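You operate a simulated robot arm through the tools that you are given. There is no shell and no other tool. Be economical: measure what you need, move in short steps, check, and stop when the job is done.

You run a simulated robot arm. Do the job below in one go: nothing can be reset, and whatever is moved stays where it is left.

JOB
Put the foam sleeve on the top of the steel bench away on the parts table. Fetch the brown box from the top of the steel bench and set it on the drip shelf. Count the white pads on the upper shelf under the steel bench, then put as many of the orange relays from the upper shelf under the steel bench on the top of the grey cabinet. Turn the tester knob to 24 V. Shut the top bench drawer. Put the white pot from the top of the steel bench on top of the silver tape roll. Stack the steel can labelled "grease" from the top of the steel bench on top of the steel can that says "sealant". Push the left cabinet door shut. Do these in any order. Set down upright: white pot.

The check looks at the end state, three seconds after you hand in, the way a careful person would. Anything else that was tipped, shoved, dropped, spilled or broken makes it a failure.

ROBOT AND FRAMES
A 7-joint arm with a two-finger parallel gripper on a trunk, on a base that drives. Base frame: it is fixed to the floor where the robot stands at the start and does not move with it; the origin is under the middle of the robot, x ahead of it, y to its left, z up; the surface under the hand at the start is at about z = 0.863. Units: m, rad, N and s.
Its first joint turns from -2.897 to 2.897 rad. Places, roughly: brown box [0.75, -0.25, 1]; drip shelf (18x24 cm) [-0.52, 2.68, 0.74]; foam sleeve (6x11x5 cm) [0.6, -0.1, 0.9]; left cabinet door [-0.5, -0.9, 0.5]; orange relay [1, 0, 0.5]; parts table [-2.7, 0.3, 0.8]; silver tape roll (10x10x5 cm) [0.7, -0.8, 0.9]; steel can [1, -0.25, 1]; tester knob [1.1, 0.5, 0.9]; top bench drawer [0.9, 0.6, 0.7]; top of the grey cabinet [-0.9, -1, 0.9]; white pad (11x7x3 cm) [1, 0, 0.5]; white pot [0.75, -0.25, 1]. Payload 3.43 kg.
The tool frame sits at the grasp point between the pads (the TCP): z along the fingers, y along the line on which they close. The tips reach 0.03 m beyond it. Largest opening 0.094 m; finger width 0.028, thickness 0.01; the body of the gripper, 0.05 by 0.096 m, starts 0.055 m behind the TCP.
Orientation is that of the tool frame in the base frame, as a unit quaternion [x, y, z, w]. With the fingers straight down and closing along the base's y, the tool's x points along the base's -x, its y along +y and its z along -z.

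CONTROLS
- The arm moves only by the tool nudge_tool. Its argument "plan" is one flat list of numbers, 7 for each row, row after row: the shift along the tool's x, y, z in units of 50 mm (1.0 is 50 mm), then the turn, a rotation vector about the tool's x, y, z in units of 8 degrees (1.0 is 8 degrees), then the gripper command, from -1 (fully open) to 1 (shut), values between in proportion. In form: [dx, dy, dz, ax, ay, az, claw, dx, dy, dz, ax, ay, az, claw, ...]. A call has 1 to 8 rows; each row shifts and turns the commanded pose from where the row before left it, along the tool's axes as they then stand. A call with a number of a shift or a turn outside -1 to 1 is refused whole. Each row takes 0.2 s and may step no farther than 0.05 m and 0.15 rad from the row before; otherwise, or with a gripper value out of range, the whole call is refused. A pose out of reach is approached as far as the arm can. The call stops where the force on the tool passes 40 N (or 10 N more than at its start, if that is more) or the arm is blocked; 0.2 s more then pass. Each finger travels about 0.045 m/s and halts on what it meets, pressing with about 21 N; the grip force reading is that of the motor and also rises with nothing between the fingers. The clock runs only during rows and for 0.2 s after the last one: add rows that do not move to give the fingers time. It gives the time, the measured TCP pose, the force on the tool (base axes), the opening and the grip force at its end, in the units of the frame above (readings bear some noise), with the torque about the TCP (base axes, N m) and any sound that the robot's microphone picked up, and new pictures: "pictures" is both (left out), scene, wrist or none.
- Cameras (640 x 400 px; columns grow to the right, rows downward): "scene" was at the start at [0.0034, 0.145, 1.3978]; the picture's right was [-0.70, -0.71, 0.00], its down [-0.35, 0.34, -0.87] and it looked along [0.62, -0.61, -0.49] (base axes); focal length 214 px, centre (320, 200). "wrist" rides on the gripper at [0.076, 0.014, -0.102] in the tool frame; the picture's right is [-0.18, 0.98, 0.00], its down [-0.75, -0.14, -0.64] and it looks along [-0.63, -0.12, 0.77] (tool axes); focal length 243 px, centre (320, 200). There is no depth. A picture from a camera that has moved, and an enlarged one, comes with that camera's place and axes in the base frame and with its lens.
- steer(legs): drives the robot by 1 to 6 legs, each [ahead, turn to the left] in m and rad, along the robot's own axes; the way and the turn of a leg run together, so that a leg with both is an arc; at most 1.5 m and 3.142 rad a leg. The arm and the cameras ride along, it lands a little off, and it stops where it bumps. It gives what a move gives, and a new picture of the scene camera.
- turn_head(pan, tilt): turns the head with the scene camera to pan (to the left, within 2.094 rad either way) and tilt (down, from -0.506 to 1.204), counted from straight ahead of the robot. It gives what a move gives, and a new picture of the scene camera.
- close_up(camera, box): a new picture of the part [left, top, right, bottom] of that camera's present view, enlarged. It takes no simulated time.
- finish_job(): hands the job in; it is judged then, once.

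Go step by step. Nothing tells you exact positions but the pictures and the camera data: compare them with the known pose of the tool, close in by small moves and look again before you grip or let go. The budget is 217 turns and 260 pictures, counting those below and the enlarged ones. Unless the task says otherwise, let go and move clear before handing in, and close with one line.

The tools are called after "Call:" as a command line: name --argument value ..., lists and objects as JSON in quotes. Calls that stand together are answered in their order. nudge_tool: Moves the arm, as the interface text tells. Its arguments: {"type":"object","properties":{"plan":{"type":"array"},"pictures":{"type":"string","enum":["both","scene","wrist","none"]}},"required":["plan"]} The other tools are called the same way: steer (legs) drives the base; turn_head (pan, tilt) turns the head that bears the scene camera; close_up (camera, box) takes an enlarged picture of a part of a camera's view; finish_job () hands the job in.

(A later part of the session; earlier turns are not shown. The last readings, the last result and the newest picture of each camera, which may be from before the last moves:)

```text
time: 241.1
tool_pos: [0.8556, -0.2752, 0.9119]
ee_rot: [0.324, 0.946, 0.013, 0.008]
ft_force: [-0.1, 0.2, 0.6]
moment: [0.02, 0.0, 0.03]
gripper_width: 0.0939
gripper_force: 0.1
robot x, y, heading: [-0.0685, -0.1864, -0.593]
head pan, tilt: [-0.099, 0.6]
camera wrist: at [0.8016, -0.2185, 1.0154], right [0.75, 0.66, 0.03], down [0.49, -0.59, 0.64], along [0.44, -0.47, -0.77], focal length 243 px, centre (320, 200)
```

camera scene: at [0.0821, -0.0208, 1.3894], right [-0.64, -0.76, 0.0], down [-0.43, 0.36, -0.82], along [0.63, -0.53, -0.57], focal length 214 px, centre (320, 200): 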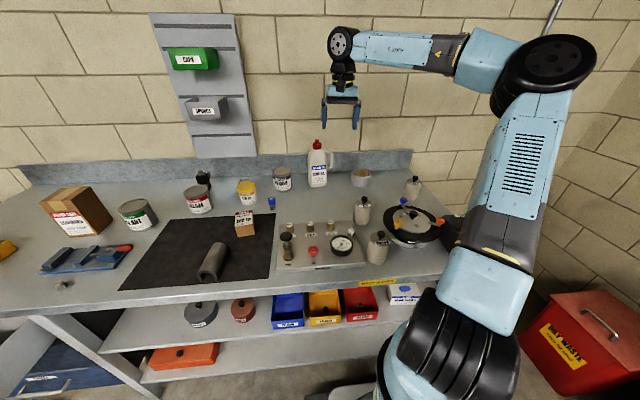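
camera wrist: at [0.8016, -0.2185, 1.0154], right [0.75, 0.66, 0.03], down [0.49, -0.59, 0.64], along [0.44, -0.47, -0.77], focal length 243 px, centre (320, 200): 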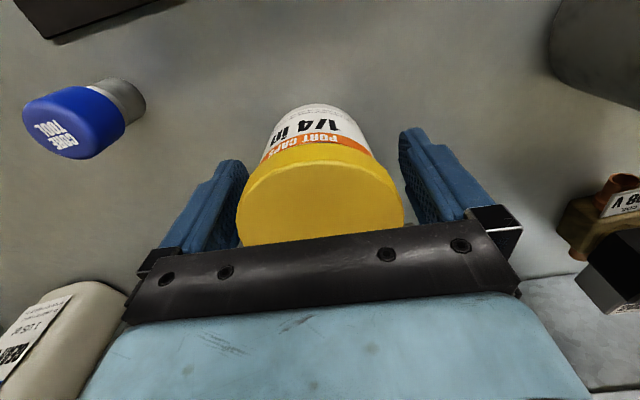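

Call:
nudge_tool --plan '[0, 0, 0, 0, 0, 0, 1, 0, 0, 0, 0, 0, 0, 1, 0, 0, 0, 0, 0, 0, 1, 0, 0, 0, 0, 0, 0, 1]' --pictures "none"

Call:
nudge_tool --plan '[0, 0, -0.4, 0, 0, 0, 1, 0, 0, -0.9, 0, 0, 0, 1, 0, 0, -0.9, 0, 0, 0, 1, 0, 0, -1, 0, 0, 0, 1, 0, 0, -1, 0, 0, 0, 1, 0, 0, -1, 0, 0, 0, 1, 0, 0, -1, 0, 0, 0, 1]' --pictures "both"

```text
time: 242.1
tool_pos: [0.8551, -0.2744, 0.9138]
ee_rot: [0.323, 0.946, 0.014, 0.007]
ft_force: [-1.0, -0.4, -0.4]
moment: [0.02, 0.0, -0.01]
gripper_width: 0.0774
gripper_force: 20.6
robot x, y, heading: [-0.0681, -0.1929, -0.602]
head pan, tilt: [-0.099, 0.6]
```

```text
time: 243.7
tool_pos: [0.8489, -0.2809, 1.2206]
ee_rot: [0.323, 0.946, 0.013, 0.007]
ft_force: [0.7, 0.0, -2.7]
moment: [0.05, 0.0, 0.03]
gripper_width: 0.0775
gripper_force: 21.0
robot x, y, heading: [-0.0685, -0.1917, -0.598]
head pan, tilt: [-0.099, 0.6]
camera scene: at [0.0827, -0.0211, 1.3894], right [-0.64, -0.76, 0.0], down [-0.43, 0.36, -0.82], along [0.63, -0.53, -0.57], focal length 214 px, centre (320, 200)
camera wrist: at [0.7943, -0.2269, 1.3239], right [0.75, 0.66, 0.03], down [0.49, -0.59, 0.64], along [0.44, -0.47, -0.77], focal length 243 px, centre (320, 200)
```

scene: 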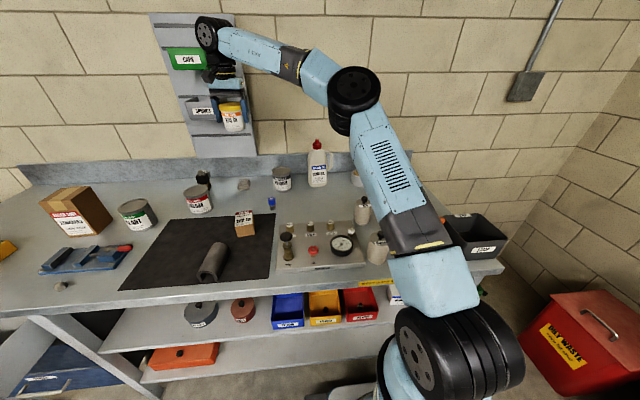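
wrist: 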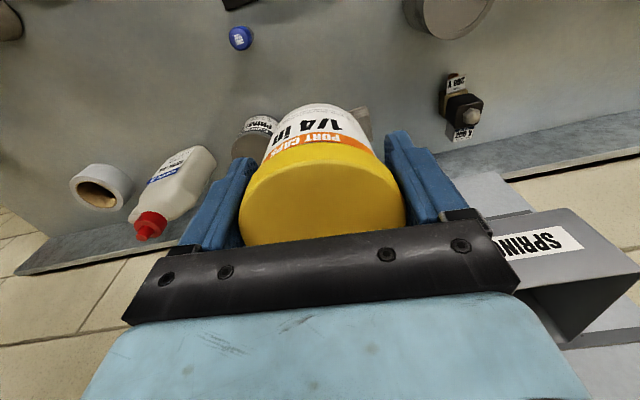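

Call:
nudge_tool --plan '[-0.1, -0.97, 0, 0, 0, 0, 1, -0.1, -0.97, 0, 0, 0, 0, 1, -0.1, -0.97, 0, 0, 0, 0, 1, -0.1, -0.97, 0, 0, 0, 0, 1, -0.2, -0.96, 0, 0, 0, 0, 1, -0.3, -0.94, 0, 0, 0, 0, 1, -0.3, -0.94, 0, 0, 0, 0, 1, -0.3, -0.94, 0, 0, 0, 0, 1]' --pictures "none"

Call:
nudge_tool --plan '[-0.5, -0.8, 0, 0, 0, 0, 1, -0.5, -0.8, 0, 0, 0, 0, 1]' --pictures "both"

```text
time: 245.5
tool_pos: [0.6722, -0.6279, 1.2091]
ee_rot: [0.323, 0.946, 0.014, 0.009]
ft_force: [-0.1, 0.7, -1.9]
moment: [-0.06, 0.06, -0.01]
gripper_width: 0.0777
gripper_force: 21.4
robot x, y, heading: [-0.0713, -0.1915, -0.596]
head pan, tilt: [-0.099, 0.6]
```

```text
time: 246.1
tool_pos: [0.661, -0.7225, 1.2076]
ee_rot: [0.324, 0.946, 0.013, 0.008]
ft_force: [0.3, 0.2, -2.1]
moment: [-0.03, 0.01, 0.0]
gripper_width: 0.0775
gripper_force: 20.5
robot x, y, heading: [-0.0704, -0.1916, -0.6]
head pan, tilt: [-0.099, 0.6]
camera scene: at [0.0823, -0.0207, 1.3893], right [-0.64, -0.76, 0.0], down [-0.43, 0.36, -0.82], along [0.63, -0.53, -0.57], focal length 214 px, centre (320, 200)
camera wrist: at [0.6072, -0.6688, 1.31], right [0.75, 0.66, 0.03], down [0.49, -0.59, 0.64], along [0.44, -0.47, -0.77], focal length 243 px, centre (320, 200)
```

scene: 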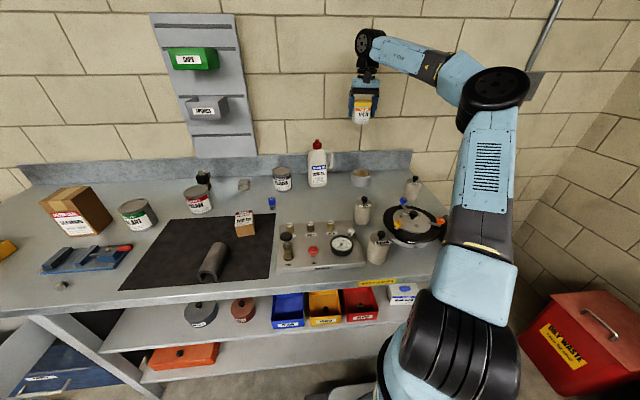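
wrist: 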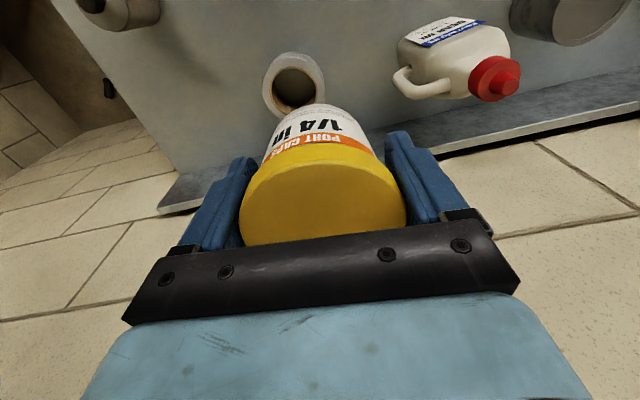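

Call:
close_up --camera "wrist" --box '[230, 30, 360, 130]'

Call:
close_up --camera "scene" --box '[330, 70, 430, 200]'

```text
4.00 times, centred on (295, 80) of wrist
camera zoom: at [0.6072, -0.6688, 1.31], right [0.75, 0.66, 0.03], down [0.49, -0.59, 0.64], along [0.44, -0.47, -0.77], focal length 970 px, centre (420, 680)
```

zoom: 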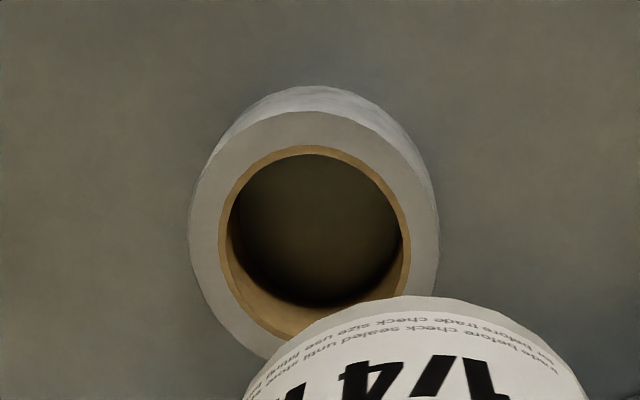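

```text
3.08 times, centred on (380, 135) of scene
camera zoom: at [0.0823, -0.0207, 1.3893], right [-0.64, -0.76, 0.0], down [-0.43, 0.36, -0.82], along [0.63, -0.53, -0.57], focal length 660 px, centre (135, 400)
```

zoom: 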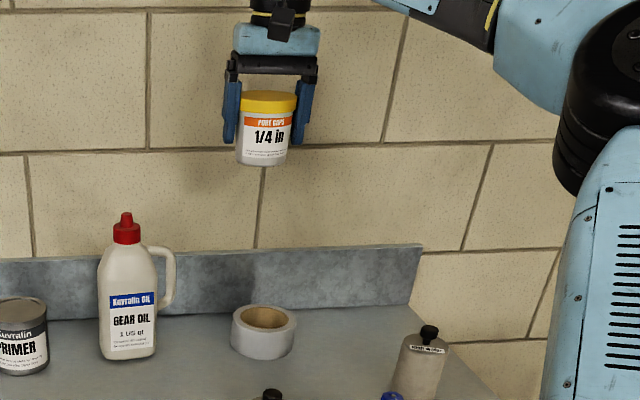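

Call:
nudge_tool --plan '[-0.3, -0.42, 0.1, 0, 0, 0, 1, -0.3, -0.42, 0.1, 0, 0, 0, 1, 0, -0.03, 0.9, 0, 0, 0, 1, 0, -0.03, 0.9, 0, 0, 0, 1, 0, -0.03, 0.9, 0, 0, 0, 1, 0, 0, 0.6, 0, 0, 0, 1]' --pictures "both"

```text
time: 247.5
tool_pos: [0.661, -0.7744, 1.0342]
ee_rot: [0.324, 0.946, 0.013, 0.009]
ft_force: [-1.3, 0.6, -2.0]
moment: [0.02, -0.01, 0.01]
gripper_width: 0.0777
gripper_force: 20.9
robot x, y, heading: [-0.0682, -0.1907, -0.599]
head pan, tilt: [-0.099, 0.6]
camera scene: at [0.0822, -0.0209, 1.3894], right [-0.64, -0.76, 0.0], down [-0.43, 0.36, -0.82], along [0.63, -0.53, -0.57], focal length 214 px, centre (320, 200)
camera wrist: at [0.6061, -0.7188, 1.1358], right [0.75, 0.66, 0.03], down [0.49, -0.59, 0.64], along [0.44, -0.47, -0.77], focal length 243 px, centre (320, 200)
```

scene: 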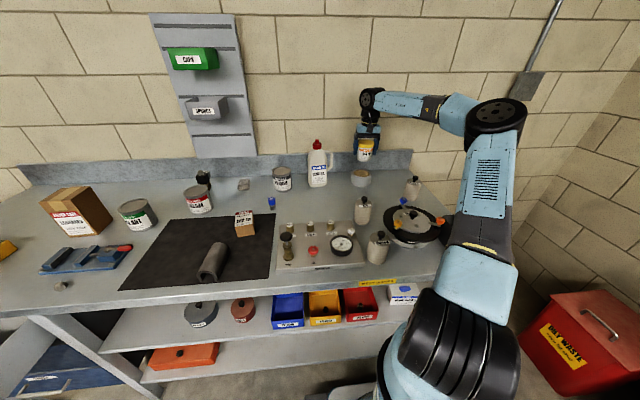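
wrist: 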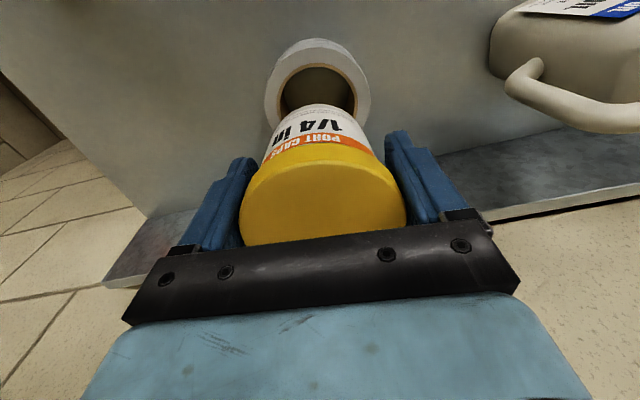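

Call:
nudge_tool --plan '[0, 0, 0.5, 0, 0, 0, 1, 0, 0, 0.5, 0, 0, 0, 1, 0, 0, 0.1, 0, 0, 0, 1, 0, 0, 0.1, 0, 0, 0, 1, 0, 0, 0.08, 0, 0, 0, 1, 0, 0, 0.06, 0, 0, 0, 1]' --pictures "none"

Call:
close_up --camera "scene" --box '[330, 110, 410, 200]'

```text
time: 248.9
tool_pos: [0.663, -0.7735, 0.9654]
ee_rot: [0.324, 0.946, 0.013, 0.008]
ft_force: [-0.4, 0.2, -1.5]
moment: [0.01, 0.01, -0.01]
gripper_width: 0.0772
gripper_force: 21.0
robot x, y, heading: [-0.0691, -0.1903, -0.601]
head pan, tilt: [-0.099, 0.6]
```

```text
4.44 times, centred on (370, 155) of scene
camera zoom: at [0.0823, -0.0211, 1.3894], right [-0.64, -0.76, 0.0], down [-0.43, 0.36, -0.82], along [0.63, -0.53, -0.57], focal length 953 px, centre (98, 400)
```

zoom: 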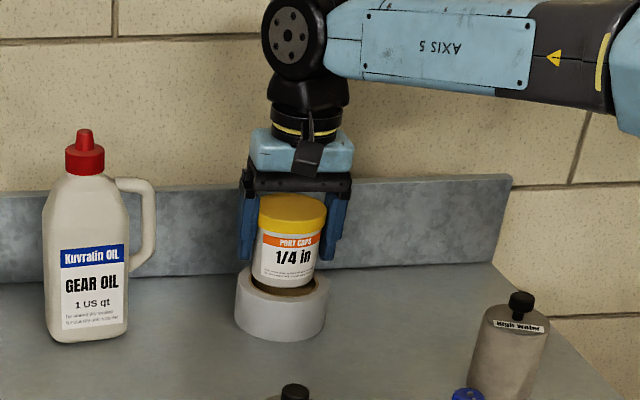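

Nearly seated and centred. Lower in tiny steps until contact.

Call:
nudge_tool --plan '[0, 0, 0.04, 0, 0, 0, 1, 0, 0, 0.04, 0, 0, 0, 1, 0, 0, 0.04, 0, 0, 0, 1, 0, 0, 0.04, 0, 0, 0, 1]' --pictures "none"

```text
time: 249.9
tool_pos: [0.6647, -0.7725, 0.9593]
ee_rot: [0.324, 0.946, 0.013, 0.009]
ft_force: [2.4, -4.1, 15.5]
moment: [0.06, -0.11, 0.02]
gripper_width: 0.0773
gripper_force: 20.9
robot x, y, heading: [-0.0683, -0.1953, -0.597]
head pan, tilt: [-0.099, 0.6]
```

Call:
nudge_tool --plan '[0, 0, 0, 0, 0, 0, -0.8, 0, 0, 0, 0, 0, 0, -1, 0, 0, 0, 0, 0, 0, -1, 0, 0, 0, 0, 0, 0, -1]' --pictures "none"

Call:
nudge_tool --plan '[0, 0, -0.4, 0, 0, 0, -1, 0, 0, -0.9, 0, 0, 0, -1, 0, 0, -1, 0, 0, 0, -1, 0, 0, -1, 0, 0, 0, -1, 0, 0, -1, 0, 0, 0, -1]' --pictures "scene"

Call:
close_up --camera "scene" --box '[210, 130, 410, 290]'

```text
time: 250.9
tool_pos: [0.6634, -0.7739, 0.9583]
ee_rot: [0.324, 0.946, 0.013, 0.007]
ft_force: [-0.2, -0.5, 0.2]
moment: [-0.03, -0.02, 0.01]
gripper_width: 0.094
gripper_force: 0.0
robot x, y, heading: [-0.0703, -0.1896, -0.598]
head pan, tilt: [-0.099, 0.6]
```

```text
time: 252.1
tool_pos: [0.6591, -0.7749, 1.1745]
ee_rot: [0.324, 0.946, 0.015, 0.008]
ft_force: [0.5, 0.3, 0.0]
moment: [0.02, 0.01, -0.02]
gripper_width: 0.0938
gripper_force: 0.0
robot x, y, heading: [-0.0684, -0.1905, -0.601]
head pan, tilt: [-0.099, 0.6]
camera scene: at [0.0824, -0.0213, 1.3894], right [-0.64, -0.76, 0.0], down [-0.43, 0.36, -0.82], along [0.63, -0.53, -0.57], focal length 214 px, centre (320, 200)
```

scene: 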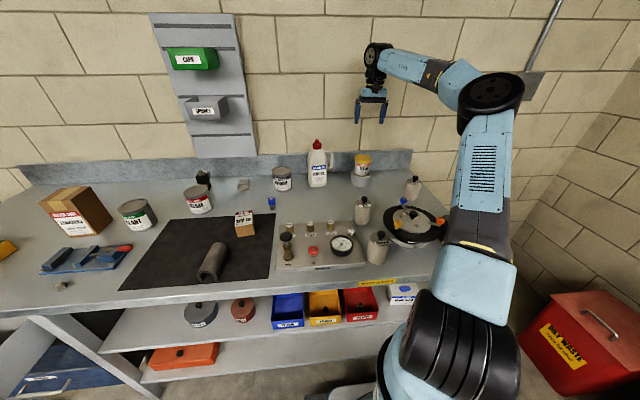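

```text
2.50 times, centred on (310, 210) of scene
camera zoom: at [0.0824, -0.0213, 1.3894], right [-0.64, -0.76, 0.0], down [-0.43, 0.36, -0.82], along [0.63, -0.53, -0.57], focal length 536 px, centre (345, 175)
```

zoom: 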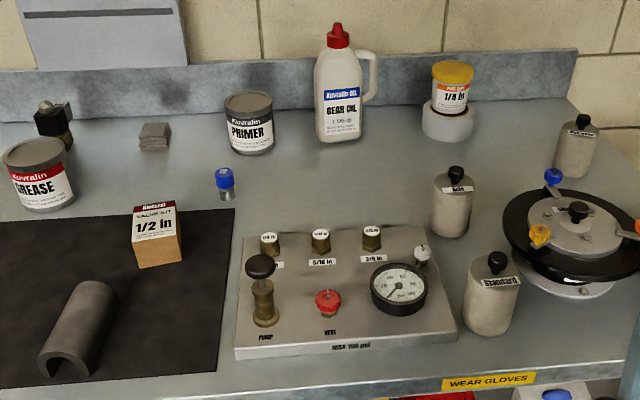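

Pot sits on the tape roll. Next the grease can: I retract the hand and shift the base left along the bench.

Call:
nudge_tool --plan '[0.8, 0.3, -0.3, 0, 0, 0, -1, 0.8, 0.3, -0.3, 0, 0, 0, -1, 0.8, 0.3, -0.2, 0, 0, 0, -1, 0.9, 0.2, 0, 0, 0, 0, -1, 0.9, 0, 0, 0, 0, 0, -1, 0.9, 0, 0, 0, 0, 0, -1, 0.9, 0, 0, 0, 0, 0, -1]' --pictures "none"

Call:
steer --legs '[[-0.1, 0], [0, 0.78], [0, 0.75], [0.62, 0], [0, -0.75], [0, -0.78]]'

```text
time: 253.7
tool_pos: [0.4546, -0.5516, 1.2149]
ee_rot: [0.324, 0.946, 0.013, 0.007]
ft_force: [0.9, -0.1, -0.9]
moment: [-0.02, 0.03, 0.01]
gripper_width: 0.094
gripper_force: 0.0
robot x, y, heading: [-0.0708, -0.1937, -0.599]
head pan, tilt: [-0.099, 0.6]
```

```text
time: 259.1
tool_pos: [0.2895, 0.3325, 1.2183]
ee_rot: [-0.371, 0.929, 0.015, -0.003]
ft_force: [0.4, -0.8, -0.3]
moment: [0.02, -0.02, 0.02]
gripper_width: 0.0943
gripper_force: 0.1
robot x, y, heading: [-0.078, -0.1977, 0.859]
head pan, tilt: [-0.099, 0.6]
stopped in leg 3: the robot was blocked; the commanded pose is now the measured one
camera scene: at [-0.229, -0.0312, 1.3894], right [0.69, -0.73, 0.0], down [-0.41, -0.39, -0.82], along [0.6, 0.57, -0.57], focal length 214 px, centre (320, 200)
```

scene: 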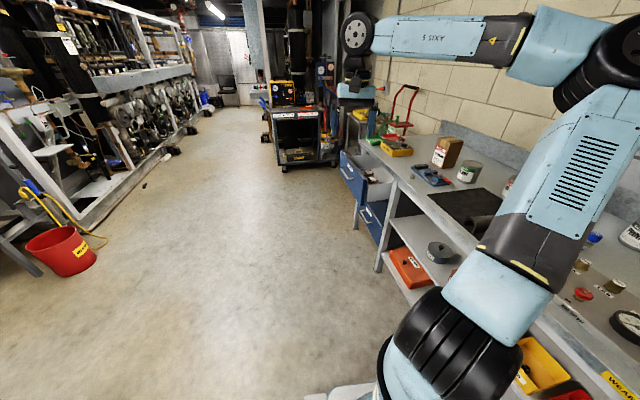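

Call:
steer --legs '[[0, 0.2], [0.64, 0], [0, -0.8]]'

```text
time: 265.9
tool_pos: [0.8438, 0.6033, 1.2166]
ee_rot: [-0.083, 0.996, 0.015, 0.002]
ft_force: [0.2, -1.0, -0.6]
moment: [-0.03, -0.02, 0.0]
gripper_width: 0.094
gripper_force: 0.1
robot x, y, heading: [0.2256, 0.421, 0.271]
head pan, tilt: [-0.099, 0.6]
camera scene: at [0.1937, 0.6466, 1.3894], right [0.17, -0.99, 0.0], down [-0.56, -0.1, -0.82], along [0.81, 0.14, -0.57], focal length 214 px, centre (320, 200)
```

scene: 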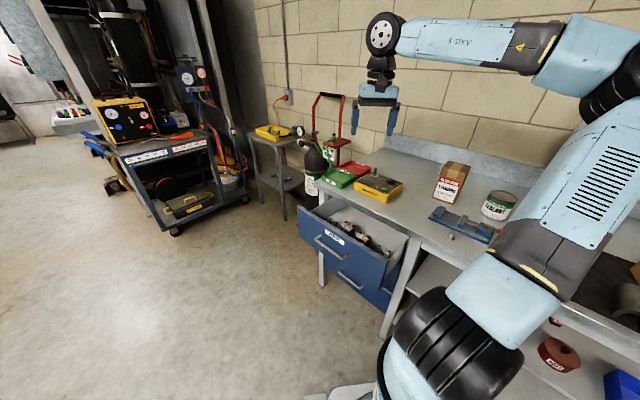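

Call:
close_up --camera "scene" --box '[280, 150, 520, 300]'

Call:
close_up --camera "scene" --box '[345, 165, 410, 210]'

```text
2.67 times, centred on (400, 225) of scene
camera zoom: at [0.1937, 0.6466, 1.3894], right [0.17, -0.99, 0.0], down [-0.56, -0.1, -0.82], along [0.81, 0.14, -0.57], focal length 572 px, centre (107, 133)
```

zoom: 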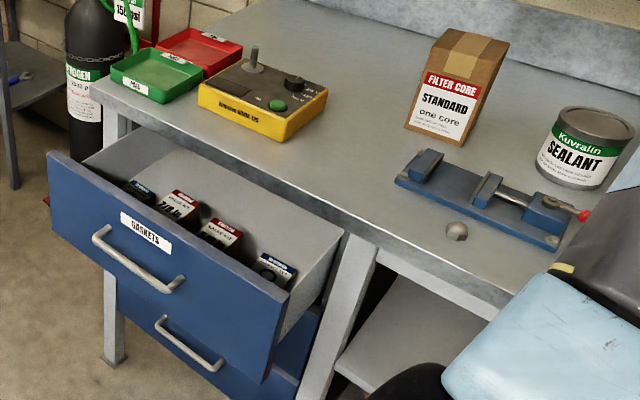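

```text
8.89 times, centred on (378, 188) of scene
camera zoom: at [0.1937, 0.6466, 1.3894], right [0.17, -0.99, 0.0], down [-0.56, -0.1, -0.82], along [0.81, 0.14, -0.57], focal length 1906 px, centre (-191, 311)
```

zoom: 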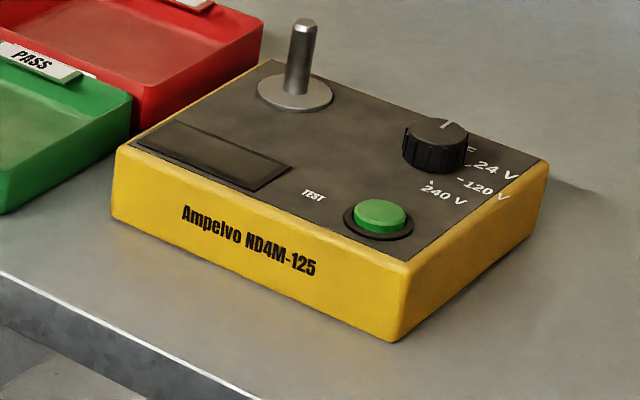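

Robot is well placed. First push the top drawer shut: rotate the closed hand square to the bench, go in front of the drawer and down.

Call:
nudge_tool --plan '[0, 0, 0, 0, 0, 0.94, 1, 0, 0, 0, 0, 0, 0.94, 1, 0, 0, 0, 0, 0, 0.94, 1, 0, 0, 0, 0, 0, 0.94, 1, 0, 0, 0, 0, 0, 0.94, 1, 0, 0, 0, 0, 0, 0.94, 1, 0.9, 0, 0, 0, 0, 0, 1, 0.9, 0, 0, 0, 0, 0, 1]' --pictures "none"

Call:
nudge_tool --plan '[0.9, 0, 0, 0, 0, 0, 1, 0.9, 0, 0, 0, 0, 0, 1, 0.3, 0.3, 0.8, 0, -0.8, 0, 1, 0.4, 0.3, 0.8, 0, -0.8, 0, 1, 0.5, 0.3, 0.8, 0, -0.8, 0, 1, 0.5, 0.3, 0.8, 0, -0.8, 0, 1, 0.5, 0.3, 0.8, 0, 0, 0, 1]' --pictures "scene"

```text
time: 267.7
tool_pos: [0.7695, 0.6552, 1.2193]
ee_rot: [0.306, 0.952, 0.014, -0.004]
ft_force: [0.5, -0.3, 0.5]
moment: [0.04, 0.01, -0.01]
gripper_width: 0.0003
gripper_force: 20.7
robot x, y, heading: [0.2264, 0.4226, 0.266]
head pan, tilt: [-0.099, 0.6]
```

```text
time: 269.3
tool_pos: [0.6907, 0.8108, 1.0029]
ee_rot: [0.302, 0.929, -0.054, 0.207]
ft_force: [-0.3, -1.3, -0.1]
moment: [0.05, 0.04, 0.03]
gripper_width: 0.0
gripper_force: 21.1
robot x, y, heading: [0.2253, 0.4216, 0.27]
head pan, tilt: [-0.099, 0.6]
camera scene: at [0.1937, 0.6461, 1.3895], right [0.17, -0.99, 0.0], down [-0.56, -0.09, -0.82], along [0.81, 0.14, -0.57], focal length 214 px, centre (320, 200)
```

scene: 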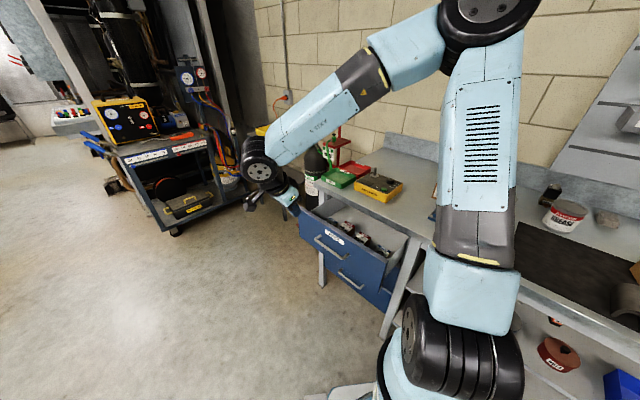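

Call:
nudge_tool --plan '[0.43, 0, 0.88, 0, 0, 0, 1, 0.43, 0, 0.88, 0, 0, 0, 1, 0.43, 0, 0.88, 0, 0, 0, 1, 0.43, 0, 0.88, 0, 0, 0, 1, 0.3, 0, 0.6, 0, 0, 0, 1, -0.6, 0, 0.3, 0, 0, 0, 1, -0.6, 0, 0.3, 0, 0, 0, 1]' --pictures "both"

```text
time: 270.9
tool_pos: [0.7458, 0.7814, 0.7728]
ee_rot: [0.3, 0.929, -0.054, 0.208]
ft_force: [-0.9, 0.1, -0.9]
moment: [-0.01, 0.0, 0.02]
gripper_width: 0.0
gripper_force: 20.7
robot x, y, heading: [0.2253, 0.4173, 0.265]
head pan, tilt: [-0.099, 0.6]
camera scene: at [0.1938, 0.6467, 1.3894], right [0.17, -0.99, 0.0], down [-0.56, -0.1, -0.82], along [0.81, 0.14, -0.57], focal length 214 px, centre (320, 200)
camera wrist: at [0.6615, 0.8558, 0.8338], right [0.71, 0.7, 0.1], down [0.24, -0.38, 0.89], along [0.66, -0.61, -0.44], focal length 243 px, centre (320, 200)
```

scene: 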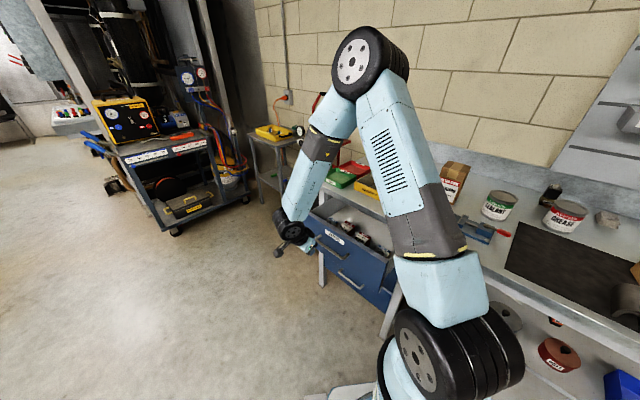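
wrist: 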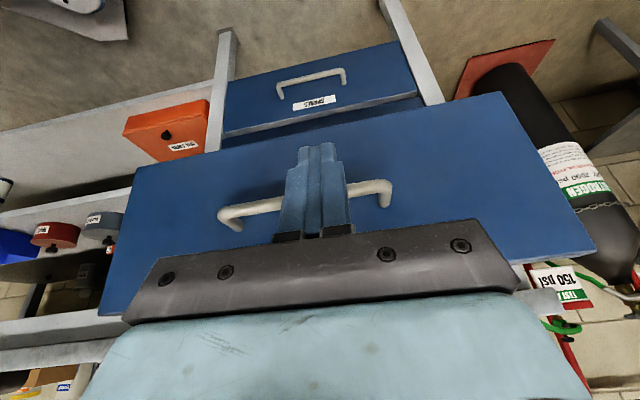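

Call:
nudge_tool --plan '[-0.36, 0, 0.175, 0, 0, 0, 1, -0.36, 0, 0.175, 0, 0, 0, 1, -0.36, 0, 0.175, 0, 0, 0, 1, -0.36, 0, 0.175, 0, 0, 0, 1, -0.36, 0, 0.175, 0, 0, 0, 1, -0.36, 0, 0.175, 0, 0, 0, 1, -0.36, 0, 0.175, 0, 0, 0, 1, -0.36, 0, 0.175, 0, 0, 0, 1]' --pictures "none"

Call:
nudge_tool --plan '[-0.2, 0, 0.1, 0, 0, 0, 1, -0.2, 0, 0.1, 0, 0, 0, 1, -0.2, 0, 0.1, 0, 0, 0, 1, -0.2, 0, 0.1, 0, 0, 0, 1]' --pictures "both"

```text
time: 272.8
tool_pos: [0.8763, 0.6886, 0.7704]
ee_rot: [0.301, 0.929, -0.052, 0.209]
ft_force: [-0.3, -0.1, -0.1]
moment: [0.0, 0.04, -0.02]
gripper_width: 0.0
gripper_force: 20.6
robot x, y, heading: [0.2252, 0.4178, 0.274]
head pan, tilt: [-0.099, 0.6]
stopped in row 8: the force on the tool passed its limit at 42 N (the readings are from after the stop); the commanded pose is now the measured one
```

```text
time: 273.8
tool_pos: [0.9133, 0.6614, 0.7705]
ee_rot: [0.302, 0.929, -0.053, 0.209]
ft_force: [5.3, 4.1, 10.3]
moment: [-0.06, -0.17, 0.13]
gripper_width: 0.0002
gripper_force: 20.7
robot x, y, heading: [0.2263, 0.4224, 0.267]
head pan, tilt: [-0.099, 0.6]
camera scene: at [0.1937, 0.6467, 1.3894], right [0.17, -0.99, 0.0], down [-0.56, -0.1, -0.82], along [0.81, 0.14, -0.57], focal length 214 px, centre (320, 200)
camera wrist: at [0.8292, 0.7369, 0.8311], right [0.71, 0.7, 0.11], down [0.24, -0.38, 0.9], along [0.67, -0.61, -0.43], focal length 243 px, centre (320, 200)
```

scene: 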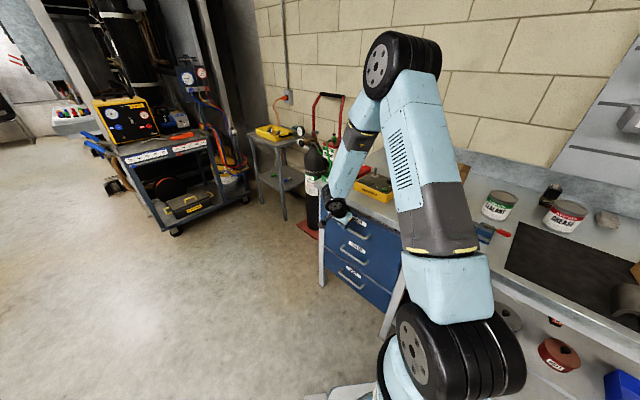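
wrist: 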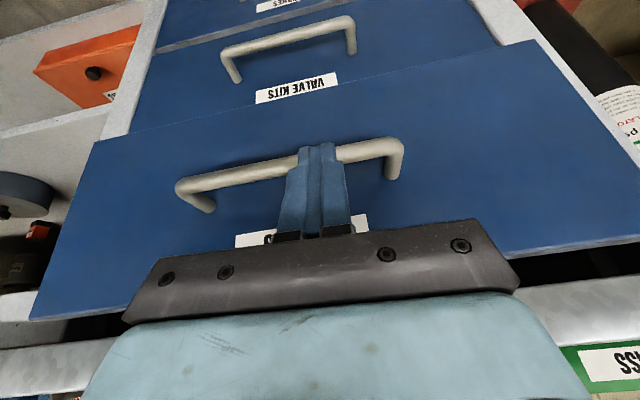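

Call:
nudge_tool --plan '[-0.2, 0, 0.1, 0, 0, 0, 1, -0.2, 0, 0.1, 0, 0, 0, 1, -0.2, 0, 0.1, 0, 0, 0, 1, -0.2, 0, 0.1, 0, 0, 0, 1, -0.2, 0, 0.1, 0, 0, 0, 1, -0.2, 0, 0.1, 0, 0, 0, 1]' --pictures "wrist"

```text
time: 274.7
tool_pos: [0.9413, 0.644, 0.7696]
ee_rot: [0.3, 0.93, -0.049, 0.208]
ft_force: [-13.6, -0.7, 15.0]
moment: [-0.23, 0.21, -0.18]
gripper_width: 0.0002
gripper_force: 20.8
robot x, y, heading: [0.2236, 0.4189, 0.27]
head pan, tilt: [-0.099, 0.6]
stopped in row 4: the force on the tool passed its limit at 51 N (the readings are from after the stop); the commanded pose is now the measured one
camera wrist: at [0.8557, 0.7175, 0.8317], right [0.7, 0.7, 0.11], down [0.24, -0.38, 0.89], along [0.67, -0.6, -0.44], focal length 243 px, centre (320, 200)
```

wrist: 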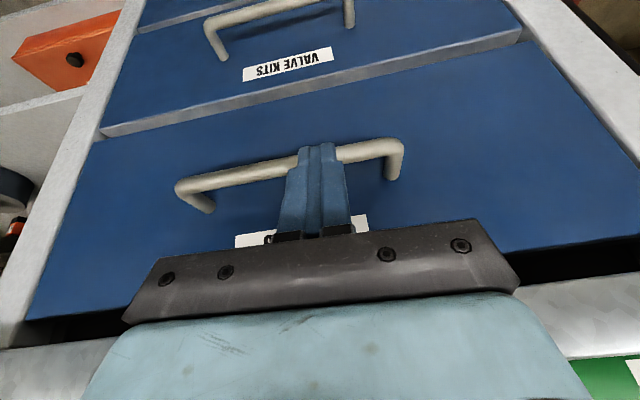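

Call:
nudge_tool --plan '[-0.1, 0, 0.05, 0, 0, 0, 1, -0.1, 0, 0.05, 0, 0, 0, 1, -0.1, 0, 0.05, 0, 0, 0, 1, -0.1, 0, 0.05, 0, 0, 0, 1]' --pictures "none"

Call:
nudge_tool --plan '[0.7, 0, -0.4, 0, 0, 0, 1, 0.8, 0, -0.5, 0, 0, 0, 1, 0.8, 0, -0.5, 0, 0, 0, 1, 0.7, 0, -0.6, 0, 0, 0, 1, 0, 0, -0.9, 0, 0, 0, 1]' --pictures "wrist"

```text
time: 275.1
tool_pos: [0.9405, 0.6442, 0.7702]
ee_rot: [0.298, 0.931, -0.049, 0.206]
ft_force: [-14.2, -2.1, 17.1]
moment: [-0.29, 0.18, -0.24]
gripper_width: 0.0001
gripper_force: 20.9
robot x, y, heading: [0.2304, 0.4186, 0.264]
head pan, tilt: [-0.099, 0.6]
stopped in row 1: the force on the tool passed its limit at 48 N (the readings are from after the stop); the commanded pose is now the measured one
```

```text
time: 276.3
tool_pos: [0.7794, 0.7573, 0.8412]
ee_rot: [0.299, 0.931, -0.05, 0.205]
ft_force: [-1.0, -0.4, -0.4]
moment: [0.0, 0.02, 0.01]
gripper_width: 0.0
gripper_force: 21.2
robot x, y, heading: [0.2266, 0.4209, 0.272]
head pan, tilt: [-0.099, 0.6]
camera wrist: at [0.695, 0.8314, 0.902], right [0.7, 0.7, 0.11], down [0.25, -0.38, 0.89], along [0.67, -0.6, -0.44], focal length 243 px, centre (320, 200)
```

wrist: 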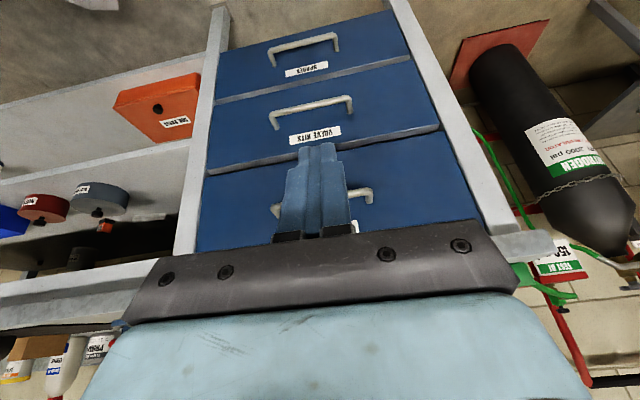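

Drawer is flush. Now raise, straighten the hand and look at the tester knob from above.

Call:
nudge_tool --plan '[-0.43, 0, -0.88, 0, 0, 0, -0.5, -0.43, 0, -0.88, 0, 0, 0, -0.5, -0.43, 0, -0.88, 0, 0, 0, -0.5, -0.43, 0, -0.88, 0, 0, 0, -0.5, 0, 0, -0.8, 0, 0.83, 0, -0.5, -0.3, 0, -0.8, 0, 0.83, 0, -0.5, -0.9, 0, 0, 0, 0.83, 0, -0.5, -0.9, -0.2, 0, 0, 0.83, 0, -0.5]' --pictures "none"

Call:
nudge_tool --plan '[-0.9, -0.2, 0, 0, 0, 0, -0.5]' --pictures "wrist"

```text
time: 278.3
tool_pos: [0.7931, 0.7603, 1.1311]
ee_rot: [0.229, 0.973, 0.02, -0.014]
ft_force: [-0.9, -0.5, 0.2]
moment: [-0.02, -0.03, 0.0]
gripper_width: 0.0706
gripper_force: 0.1
robot x, y, heading: [0.2281, 0.4184, 0.267]
head pan, tilt: [-0.099, 0.6]
stopped in row 8: the arm was blocked; the commanded pose is now the measured one
```

```text
time: 278.7
tool_pos: [0.8278, 0.7295, 1.1286]
ee_rot: [0.229, 0.973, 0.02, -0.015]
ft_force: [-0.3, -0.2, 0.1]
moment: [-0.03, -0.03, 0.0]
gripper_width: 0.0705
gripper_force: 0.0
robot x, y, heading: [0.2268, 0.4214, 0.27]
head pan, tilt: [-0.099, 0.6]
camera wrist: at [0.7685, 0.771, 1.2335], right [0.6, 0.8, 0.02], down [0.62, -0.49, 0.61], along [0.5, -0.35, -0.79], focal length 243 px, centre (320, 200)
```

wrist: 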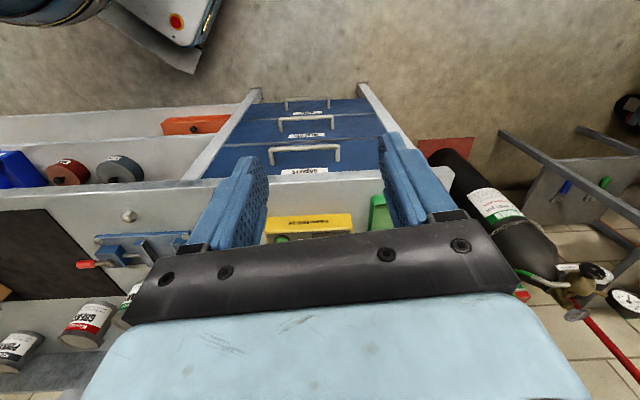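

Call:
nudge_tool --plan '[-0.78, -0.6, 0, 0, 0, 0, -0.5, -0.78, -0.6, 0, 0, 0, 0, -0.5, -0.78, -0.6, 0, 0, 0, 0, -0.5, -0.78, -0.6, 0, 0, 0, 0, -0.5]' --pictures "wrist"

Call:
close_up --camera "wrist" --box '[240, 60, 420, 180]'

```text
time: 279.7
tool_pos: [0.9175, 0.5555, 1.1184]
ee_rot: [0.23, 0.973, 0.02, -0.016]
ft_force: [-0.8, 1.4, 0.7]
moment: [-0.03, -0.02, 0.02]
gripper_width: 0.0705
gripper_force: 0.0
robot x, y, heading: [0.224, 0.4215, 0.269]
head pan, tilt: [-0.099, 0.6]
camera wrist: at [0.8566, 0.5971, 1.2238], right [0.6, 0.8, 0.02], down [0.62, -0.49, 0.61], along [0.5, -0.35, -0.79], focal length 243 px, centre (320, 200)
```

wrist: 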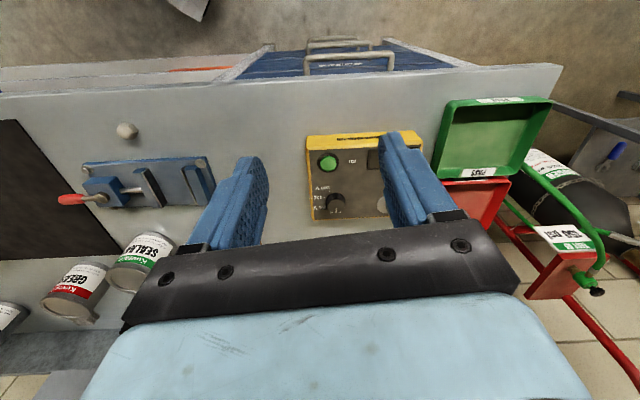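

```text
3.33 times, centred on (330, 120) of wrist
camera zoom: at [0.8566, 0.5971, 1.2238], right [0.6, 0.8, 0.02], down [0.62, -0.49, 0.61], along [0.5, -0.35, -0.79], focal length 809 px, centre (287, 467)
```

zoom: 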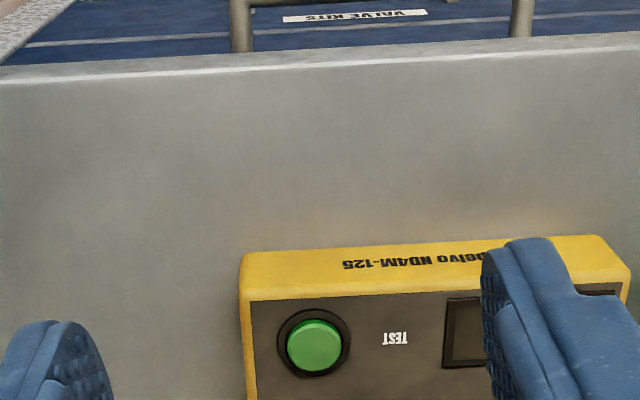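

Call:
close_up --camera "wrist" --box '[295, 140, 395, 225]'

```text
4.71 times, centred on (345, 182) of wrist
camera zoom: at [0.8566, 0.5971, 1.2238], right [0.6, 0.8, 0.02], down [0.62, -0.49, 0.61], along [0.5, -0.35, -0.79], focal length 1142 px, centre (202, 282)
```

zoom: 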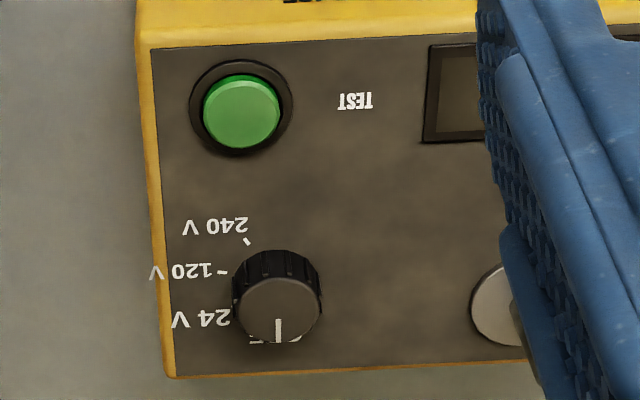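

Knob is at OFF (pointing to the back); 24 V is about 45° clockwise. Move above it for a closer look, with the gripper partly open.

Call:
nudge_tool --plan '[-0.84, 0, 0.4, 0, 0, 0, -0.1, -0.84, 0, 0.4, 0, 0, 0, -0.1, -0.84, 0, 0.4, 0, 0, 0, -0.1, -0.84, 0, 0.4, 0, 0, 0, -0.1]' --pictures "wrist"

Call:
close_up --camera "wrist" --box '[230, 60, 420, 190]'

```text
time: 280.7
tool_pos: [1.0645, 0.4812, 1.0328]
ee_rot: [0.23, 0.973, 0.021, -0.014]
ft_force: [-0.5, -0.3, 0.9]
moment: [-0.01, -0.02, 0.02]
gripper_width: 0.0519
gripper_force: 0.1
robot x, y, heading: [0.225, 0.4244, 0.268]
head pan, tilt: [-0.099, 0.6]
camera wrist: at [1.005, 0.5225, 1.1379], right [0.6, 0.8, 0.02], down [0.62, -0.49, 0.61], along [0.5, -0.35, -0.79], focal length 243 px, centre (320, 200)
```

wrist: 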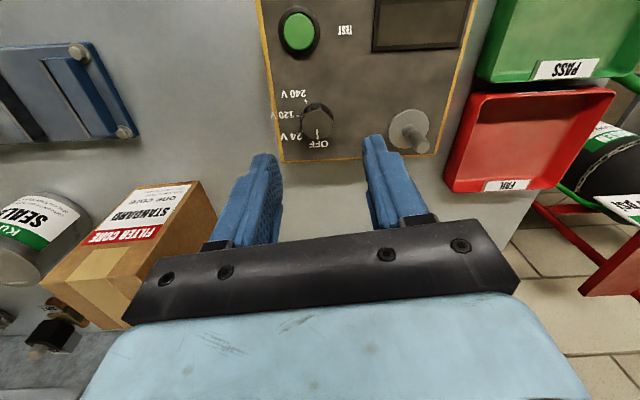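

```text
3.08 times, centred on (325, 125) of wrist
camera zoom: at [1.005, 0.5225, 1.1379], right [0.6, 0.8, 0.02], down [0.62, -0.49, 0.61], along [0.5, -0.35, -0.79], focal length 746 px, centre (305, 431)
```

zoom: 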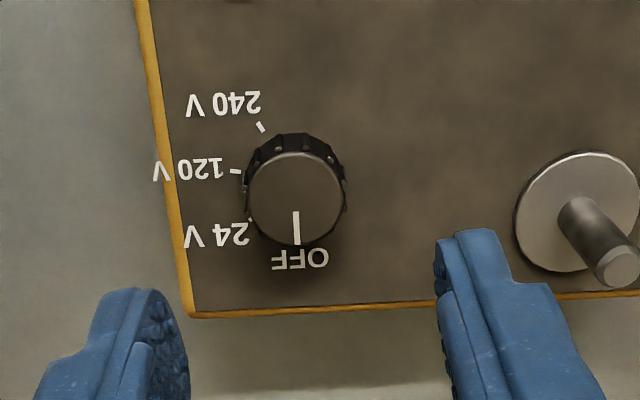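

Call:
nudge_tool --plan '[-0.1, -0.02, 0, 0.245, -0.263, 0, -0.1, 0, 0, 0.6, 0, 0, 0, -0.1, 0, 0, 0.6, 0, 0, 0, -0.1, 0, 0, 0.3, 0, 0, 0, -0.1]' --pictures "wrist"

Call:
close_up --camera "wrist" --box '[230, 90, 430, 215]'

```text
time: 281.7
tool_pos: [1.0682, 0.477, 0.9555]
ee_rot: [0.23, 0.973, 0.001, -0.003]
ft_force: [0.1, 0.4, 0.5]
moment: [-0.01, 0.0, -0.01]
gripper_width: 0.0518
gripper_force: 0.0
robot x, y, heading: [0.2272, 0.4195, 0.268]
head pan, tilt: [-0.099, 0.6]
camera wrist: at [1.0066, 0.5235, 1.058], right [0.6, 0.8, 0.0], down [0.61, -0.46, 0.64], along [0.51, -0.39, -0.77], focal length 243 px, centre (320, 200)
```

wrist: 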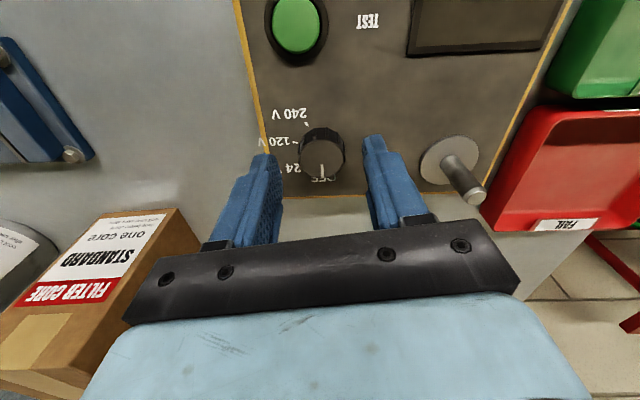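

```text
3.20 times, centred on (330, 152) of wrist
camera zoom: at [1.0066, 0.5235, 1.058], right [0.6, 0.8, 0.0], down [0.61, -0.46, 0.64], along [0.51, -0.39, -0.77], focal length 776 px, centre (288, 352)
```

zoom: 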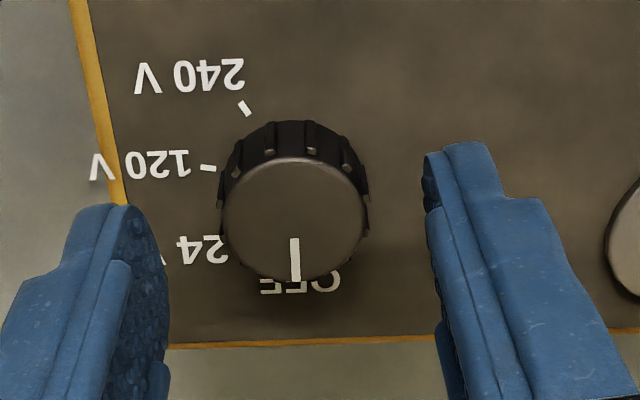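

Call:
nudge_tool --plan '[0, 0, 0.1, 0, 0, 0, -0.1, 0, 0, 0.08, 0, 0, 0, -0.1, 0, 0, 0.06, 0, 0, 0, -0.1]' --pictures "wrist"

```text
time: 282.5
tool_pos: [1.0686, 0.4774, 0.9442]
ee_rot: [0.23, 0.973, -0.001, -0.001]
ft_force: [0.0, -0.6, 0.4]
moment: [0.01, -0.01, 0.01]
gripper_width: 0.0516
gripper_force: 0.1
robot x, y, heading: [0.2285, 0.4228, 0.269]
head pan, tilt: [-0.099, 0.6]
camera wrist: at [1.0068, 0.5231, 1.0467], right [0.6, 0.8, 0.0], down [0.61, -0.46, 0.64], along [0.51, -0.39, -0.77], focal length 243 px, centre (320, 200)
```

wrist: 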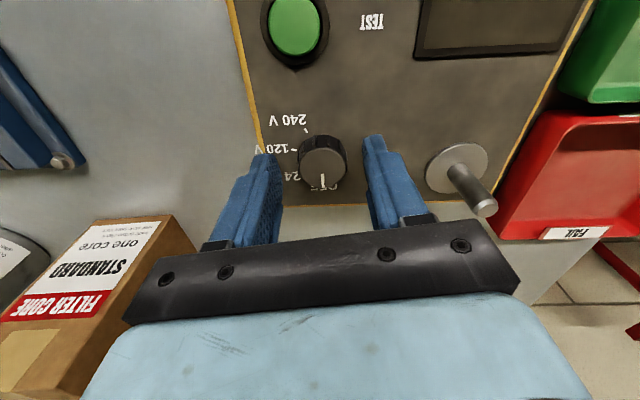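

Call:
nudge_tool --plan '[0, 0, 0, 0, 0, 0, 1, 0, 0, 0, 0, 0, 0, 1, 0, 0, 0, 0, 0, 0, 1, 0, 0, 0, 0, 0, 0, 1]' --pictures "wrist"

```text
time: 283.5
tool_pos: [1.0686, 0.4784, 0.9442]
ee_rot: [0.23, 0.973, 0.0, -0.002]
ft_force: [9.4, 11.7, 0.6]
moment: [0.36, -0.33, 0.04]
gripper_width: 0.0287
gripper_force: 44.5
robot x, y, heading: [0.2246, 0.4205, 0.266]
head pan, tilt: [-0.099, 0.6]
camera wrist: at [1.0072, 0.524, 1.0467], right [0.6, 0.8, 0.0], down [0.61, -0.46, 0.64], along [0.51, -0.39, -0.77], focal length 243 px, centre (320, 200)
```

wrist: 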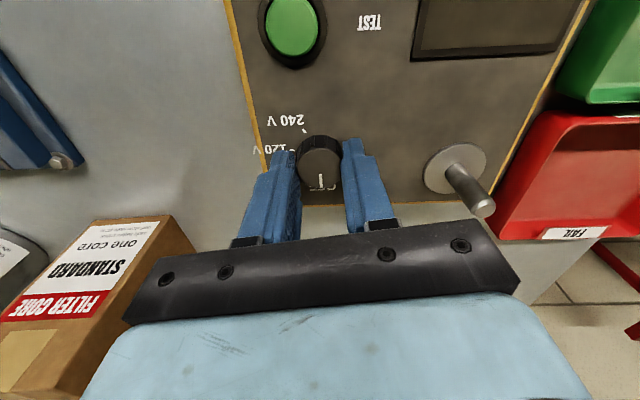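

Call:
nudge_tool --plan '[0, 0.03, 0, 0, 0, 0.5, 1, 0, 0, 0, 0, 0, 0.9, 1, 0, 0, 0, 0, 0, 0.9, 1, 0, 0, 0, 0, 0, 0.9, 1, 0, 0, 0, 0, 0, 0.9, 1, 0, 0, 0, 0, 0, 0.9, 1, 0, 0, 0, 0, 0, 0.9, 1, 0, 0, 0, 0, 0, 0.35, 1]' --pictures "wrist"

Call:
close_up --camera "wrist" --box '[250, 90, 400, 215]'

```text
time: 285.3
tool_pos: [1.0694, 0.4794, 0.9437]
ee_rot: [0.621, 0.783, -0.001, 0.0]
ft_force: [-3.8, -8.0, 9.5]
moment: [-0.93, -0.12, 0.02]
gripper_width: 0.0287
gripper_force: 45.3
robot x, y, heading: [0.2248, 0.4228, 0.271]
head pan, tilt: [-0.099, 0.6]
camera wrist: at [1.0659, 0.5552, 1.0465], right [1.0, 0.05, 0.0], down [0.04, -0.77, 0.64], along [0.03, -0.64, -0.77], focal length 243 px, centre (320, 200)
```

wrist: 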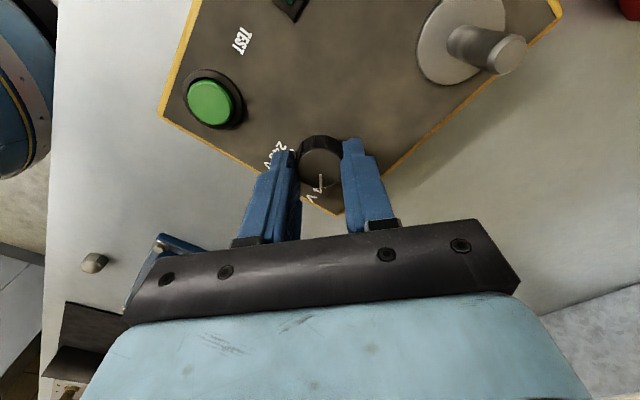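

```text
3.20 times, centred on (325, 152) of wrist
camera zoom: at [1.0659, 0.5552, 1.0465], right [1.0, 0.05, 0.0], down [0.04, -0.77, 0.64], along [0.03, -0.64, -0.77], focal length 776 px, centre (304, 352)
```

zoom: 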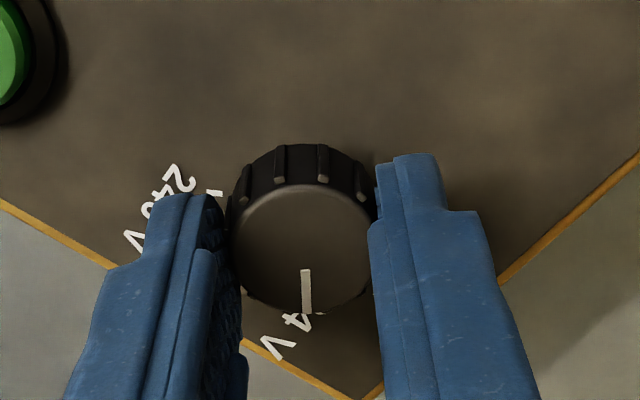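

Call:
nudge_tool --plan '[0, 0, 0, 0, 0, 0, 0.3, 0, 0, 0, 0, 0, 0, 0, 0, 0, 0, 0, 0, 0, -0.1, 0, 0, -0.6, 0, 0, 0, -0.1, 0, 0, -0.9, 0, 0, 0, -0.1, 0, 0, -0.9, 0, 0, 0, -0.1]' --pictures "wrist"

Call:
close_up --camera "wrist" --box '[240, 40, 400, 160]'

```text
time: 286.7
tool_pos: [1.0682, 0.4782, 1.0638]
ee_rot: [0.62, 0.785, -0.001, -0.001]
ft_force: [-0.2, 0.4, 0.4]
moment: [-0.04, 0.0, -0.01]
gripper_width: 0.0515
gripper_force: 0.0
robot x, y, heading: [0.2255, 0.424, 0.268]
head pan, tilt: [-0.099, 0.6]
camera wrist: at [1.065, 0.5554, 1.1659], right [1.0, 0.05, 0.0], down [0.04, -0.77, 0.64], along [0.03, -0.64, -0.77], focal length 243 px, centre (320, 200)
```

wrist: 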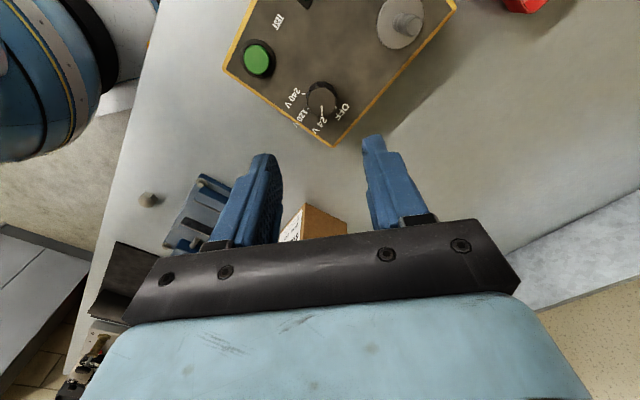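

```text
3.33 times, centred on (320, 100) of wrist
camera zoom: at [1.065, 0.5554, 1.1659], right [1.0, 0.05, 0.0], down [0.04, -0.77, 0.64], along [0.03, -0.64, -0.77], focal length 809 px, centre (320, 533)
```

zoom: 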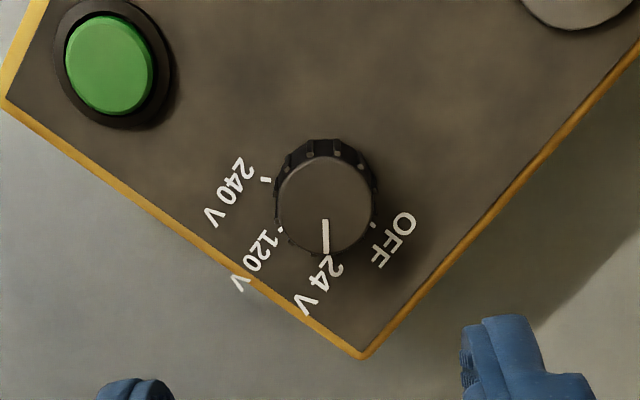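

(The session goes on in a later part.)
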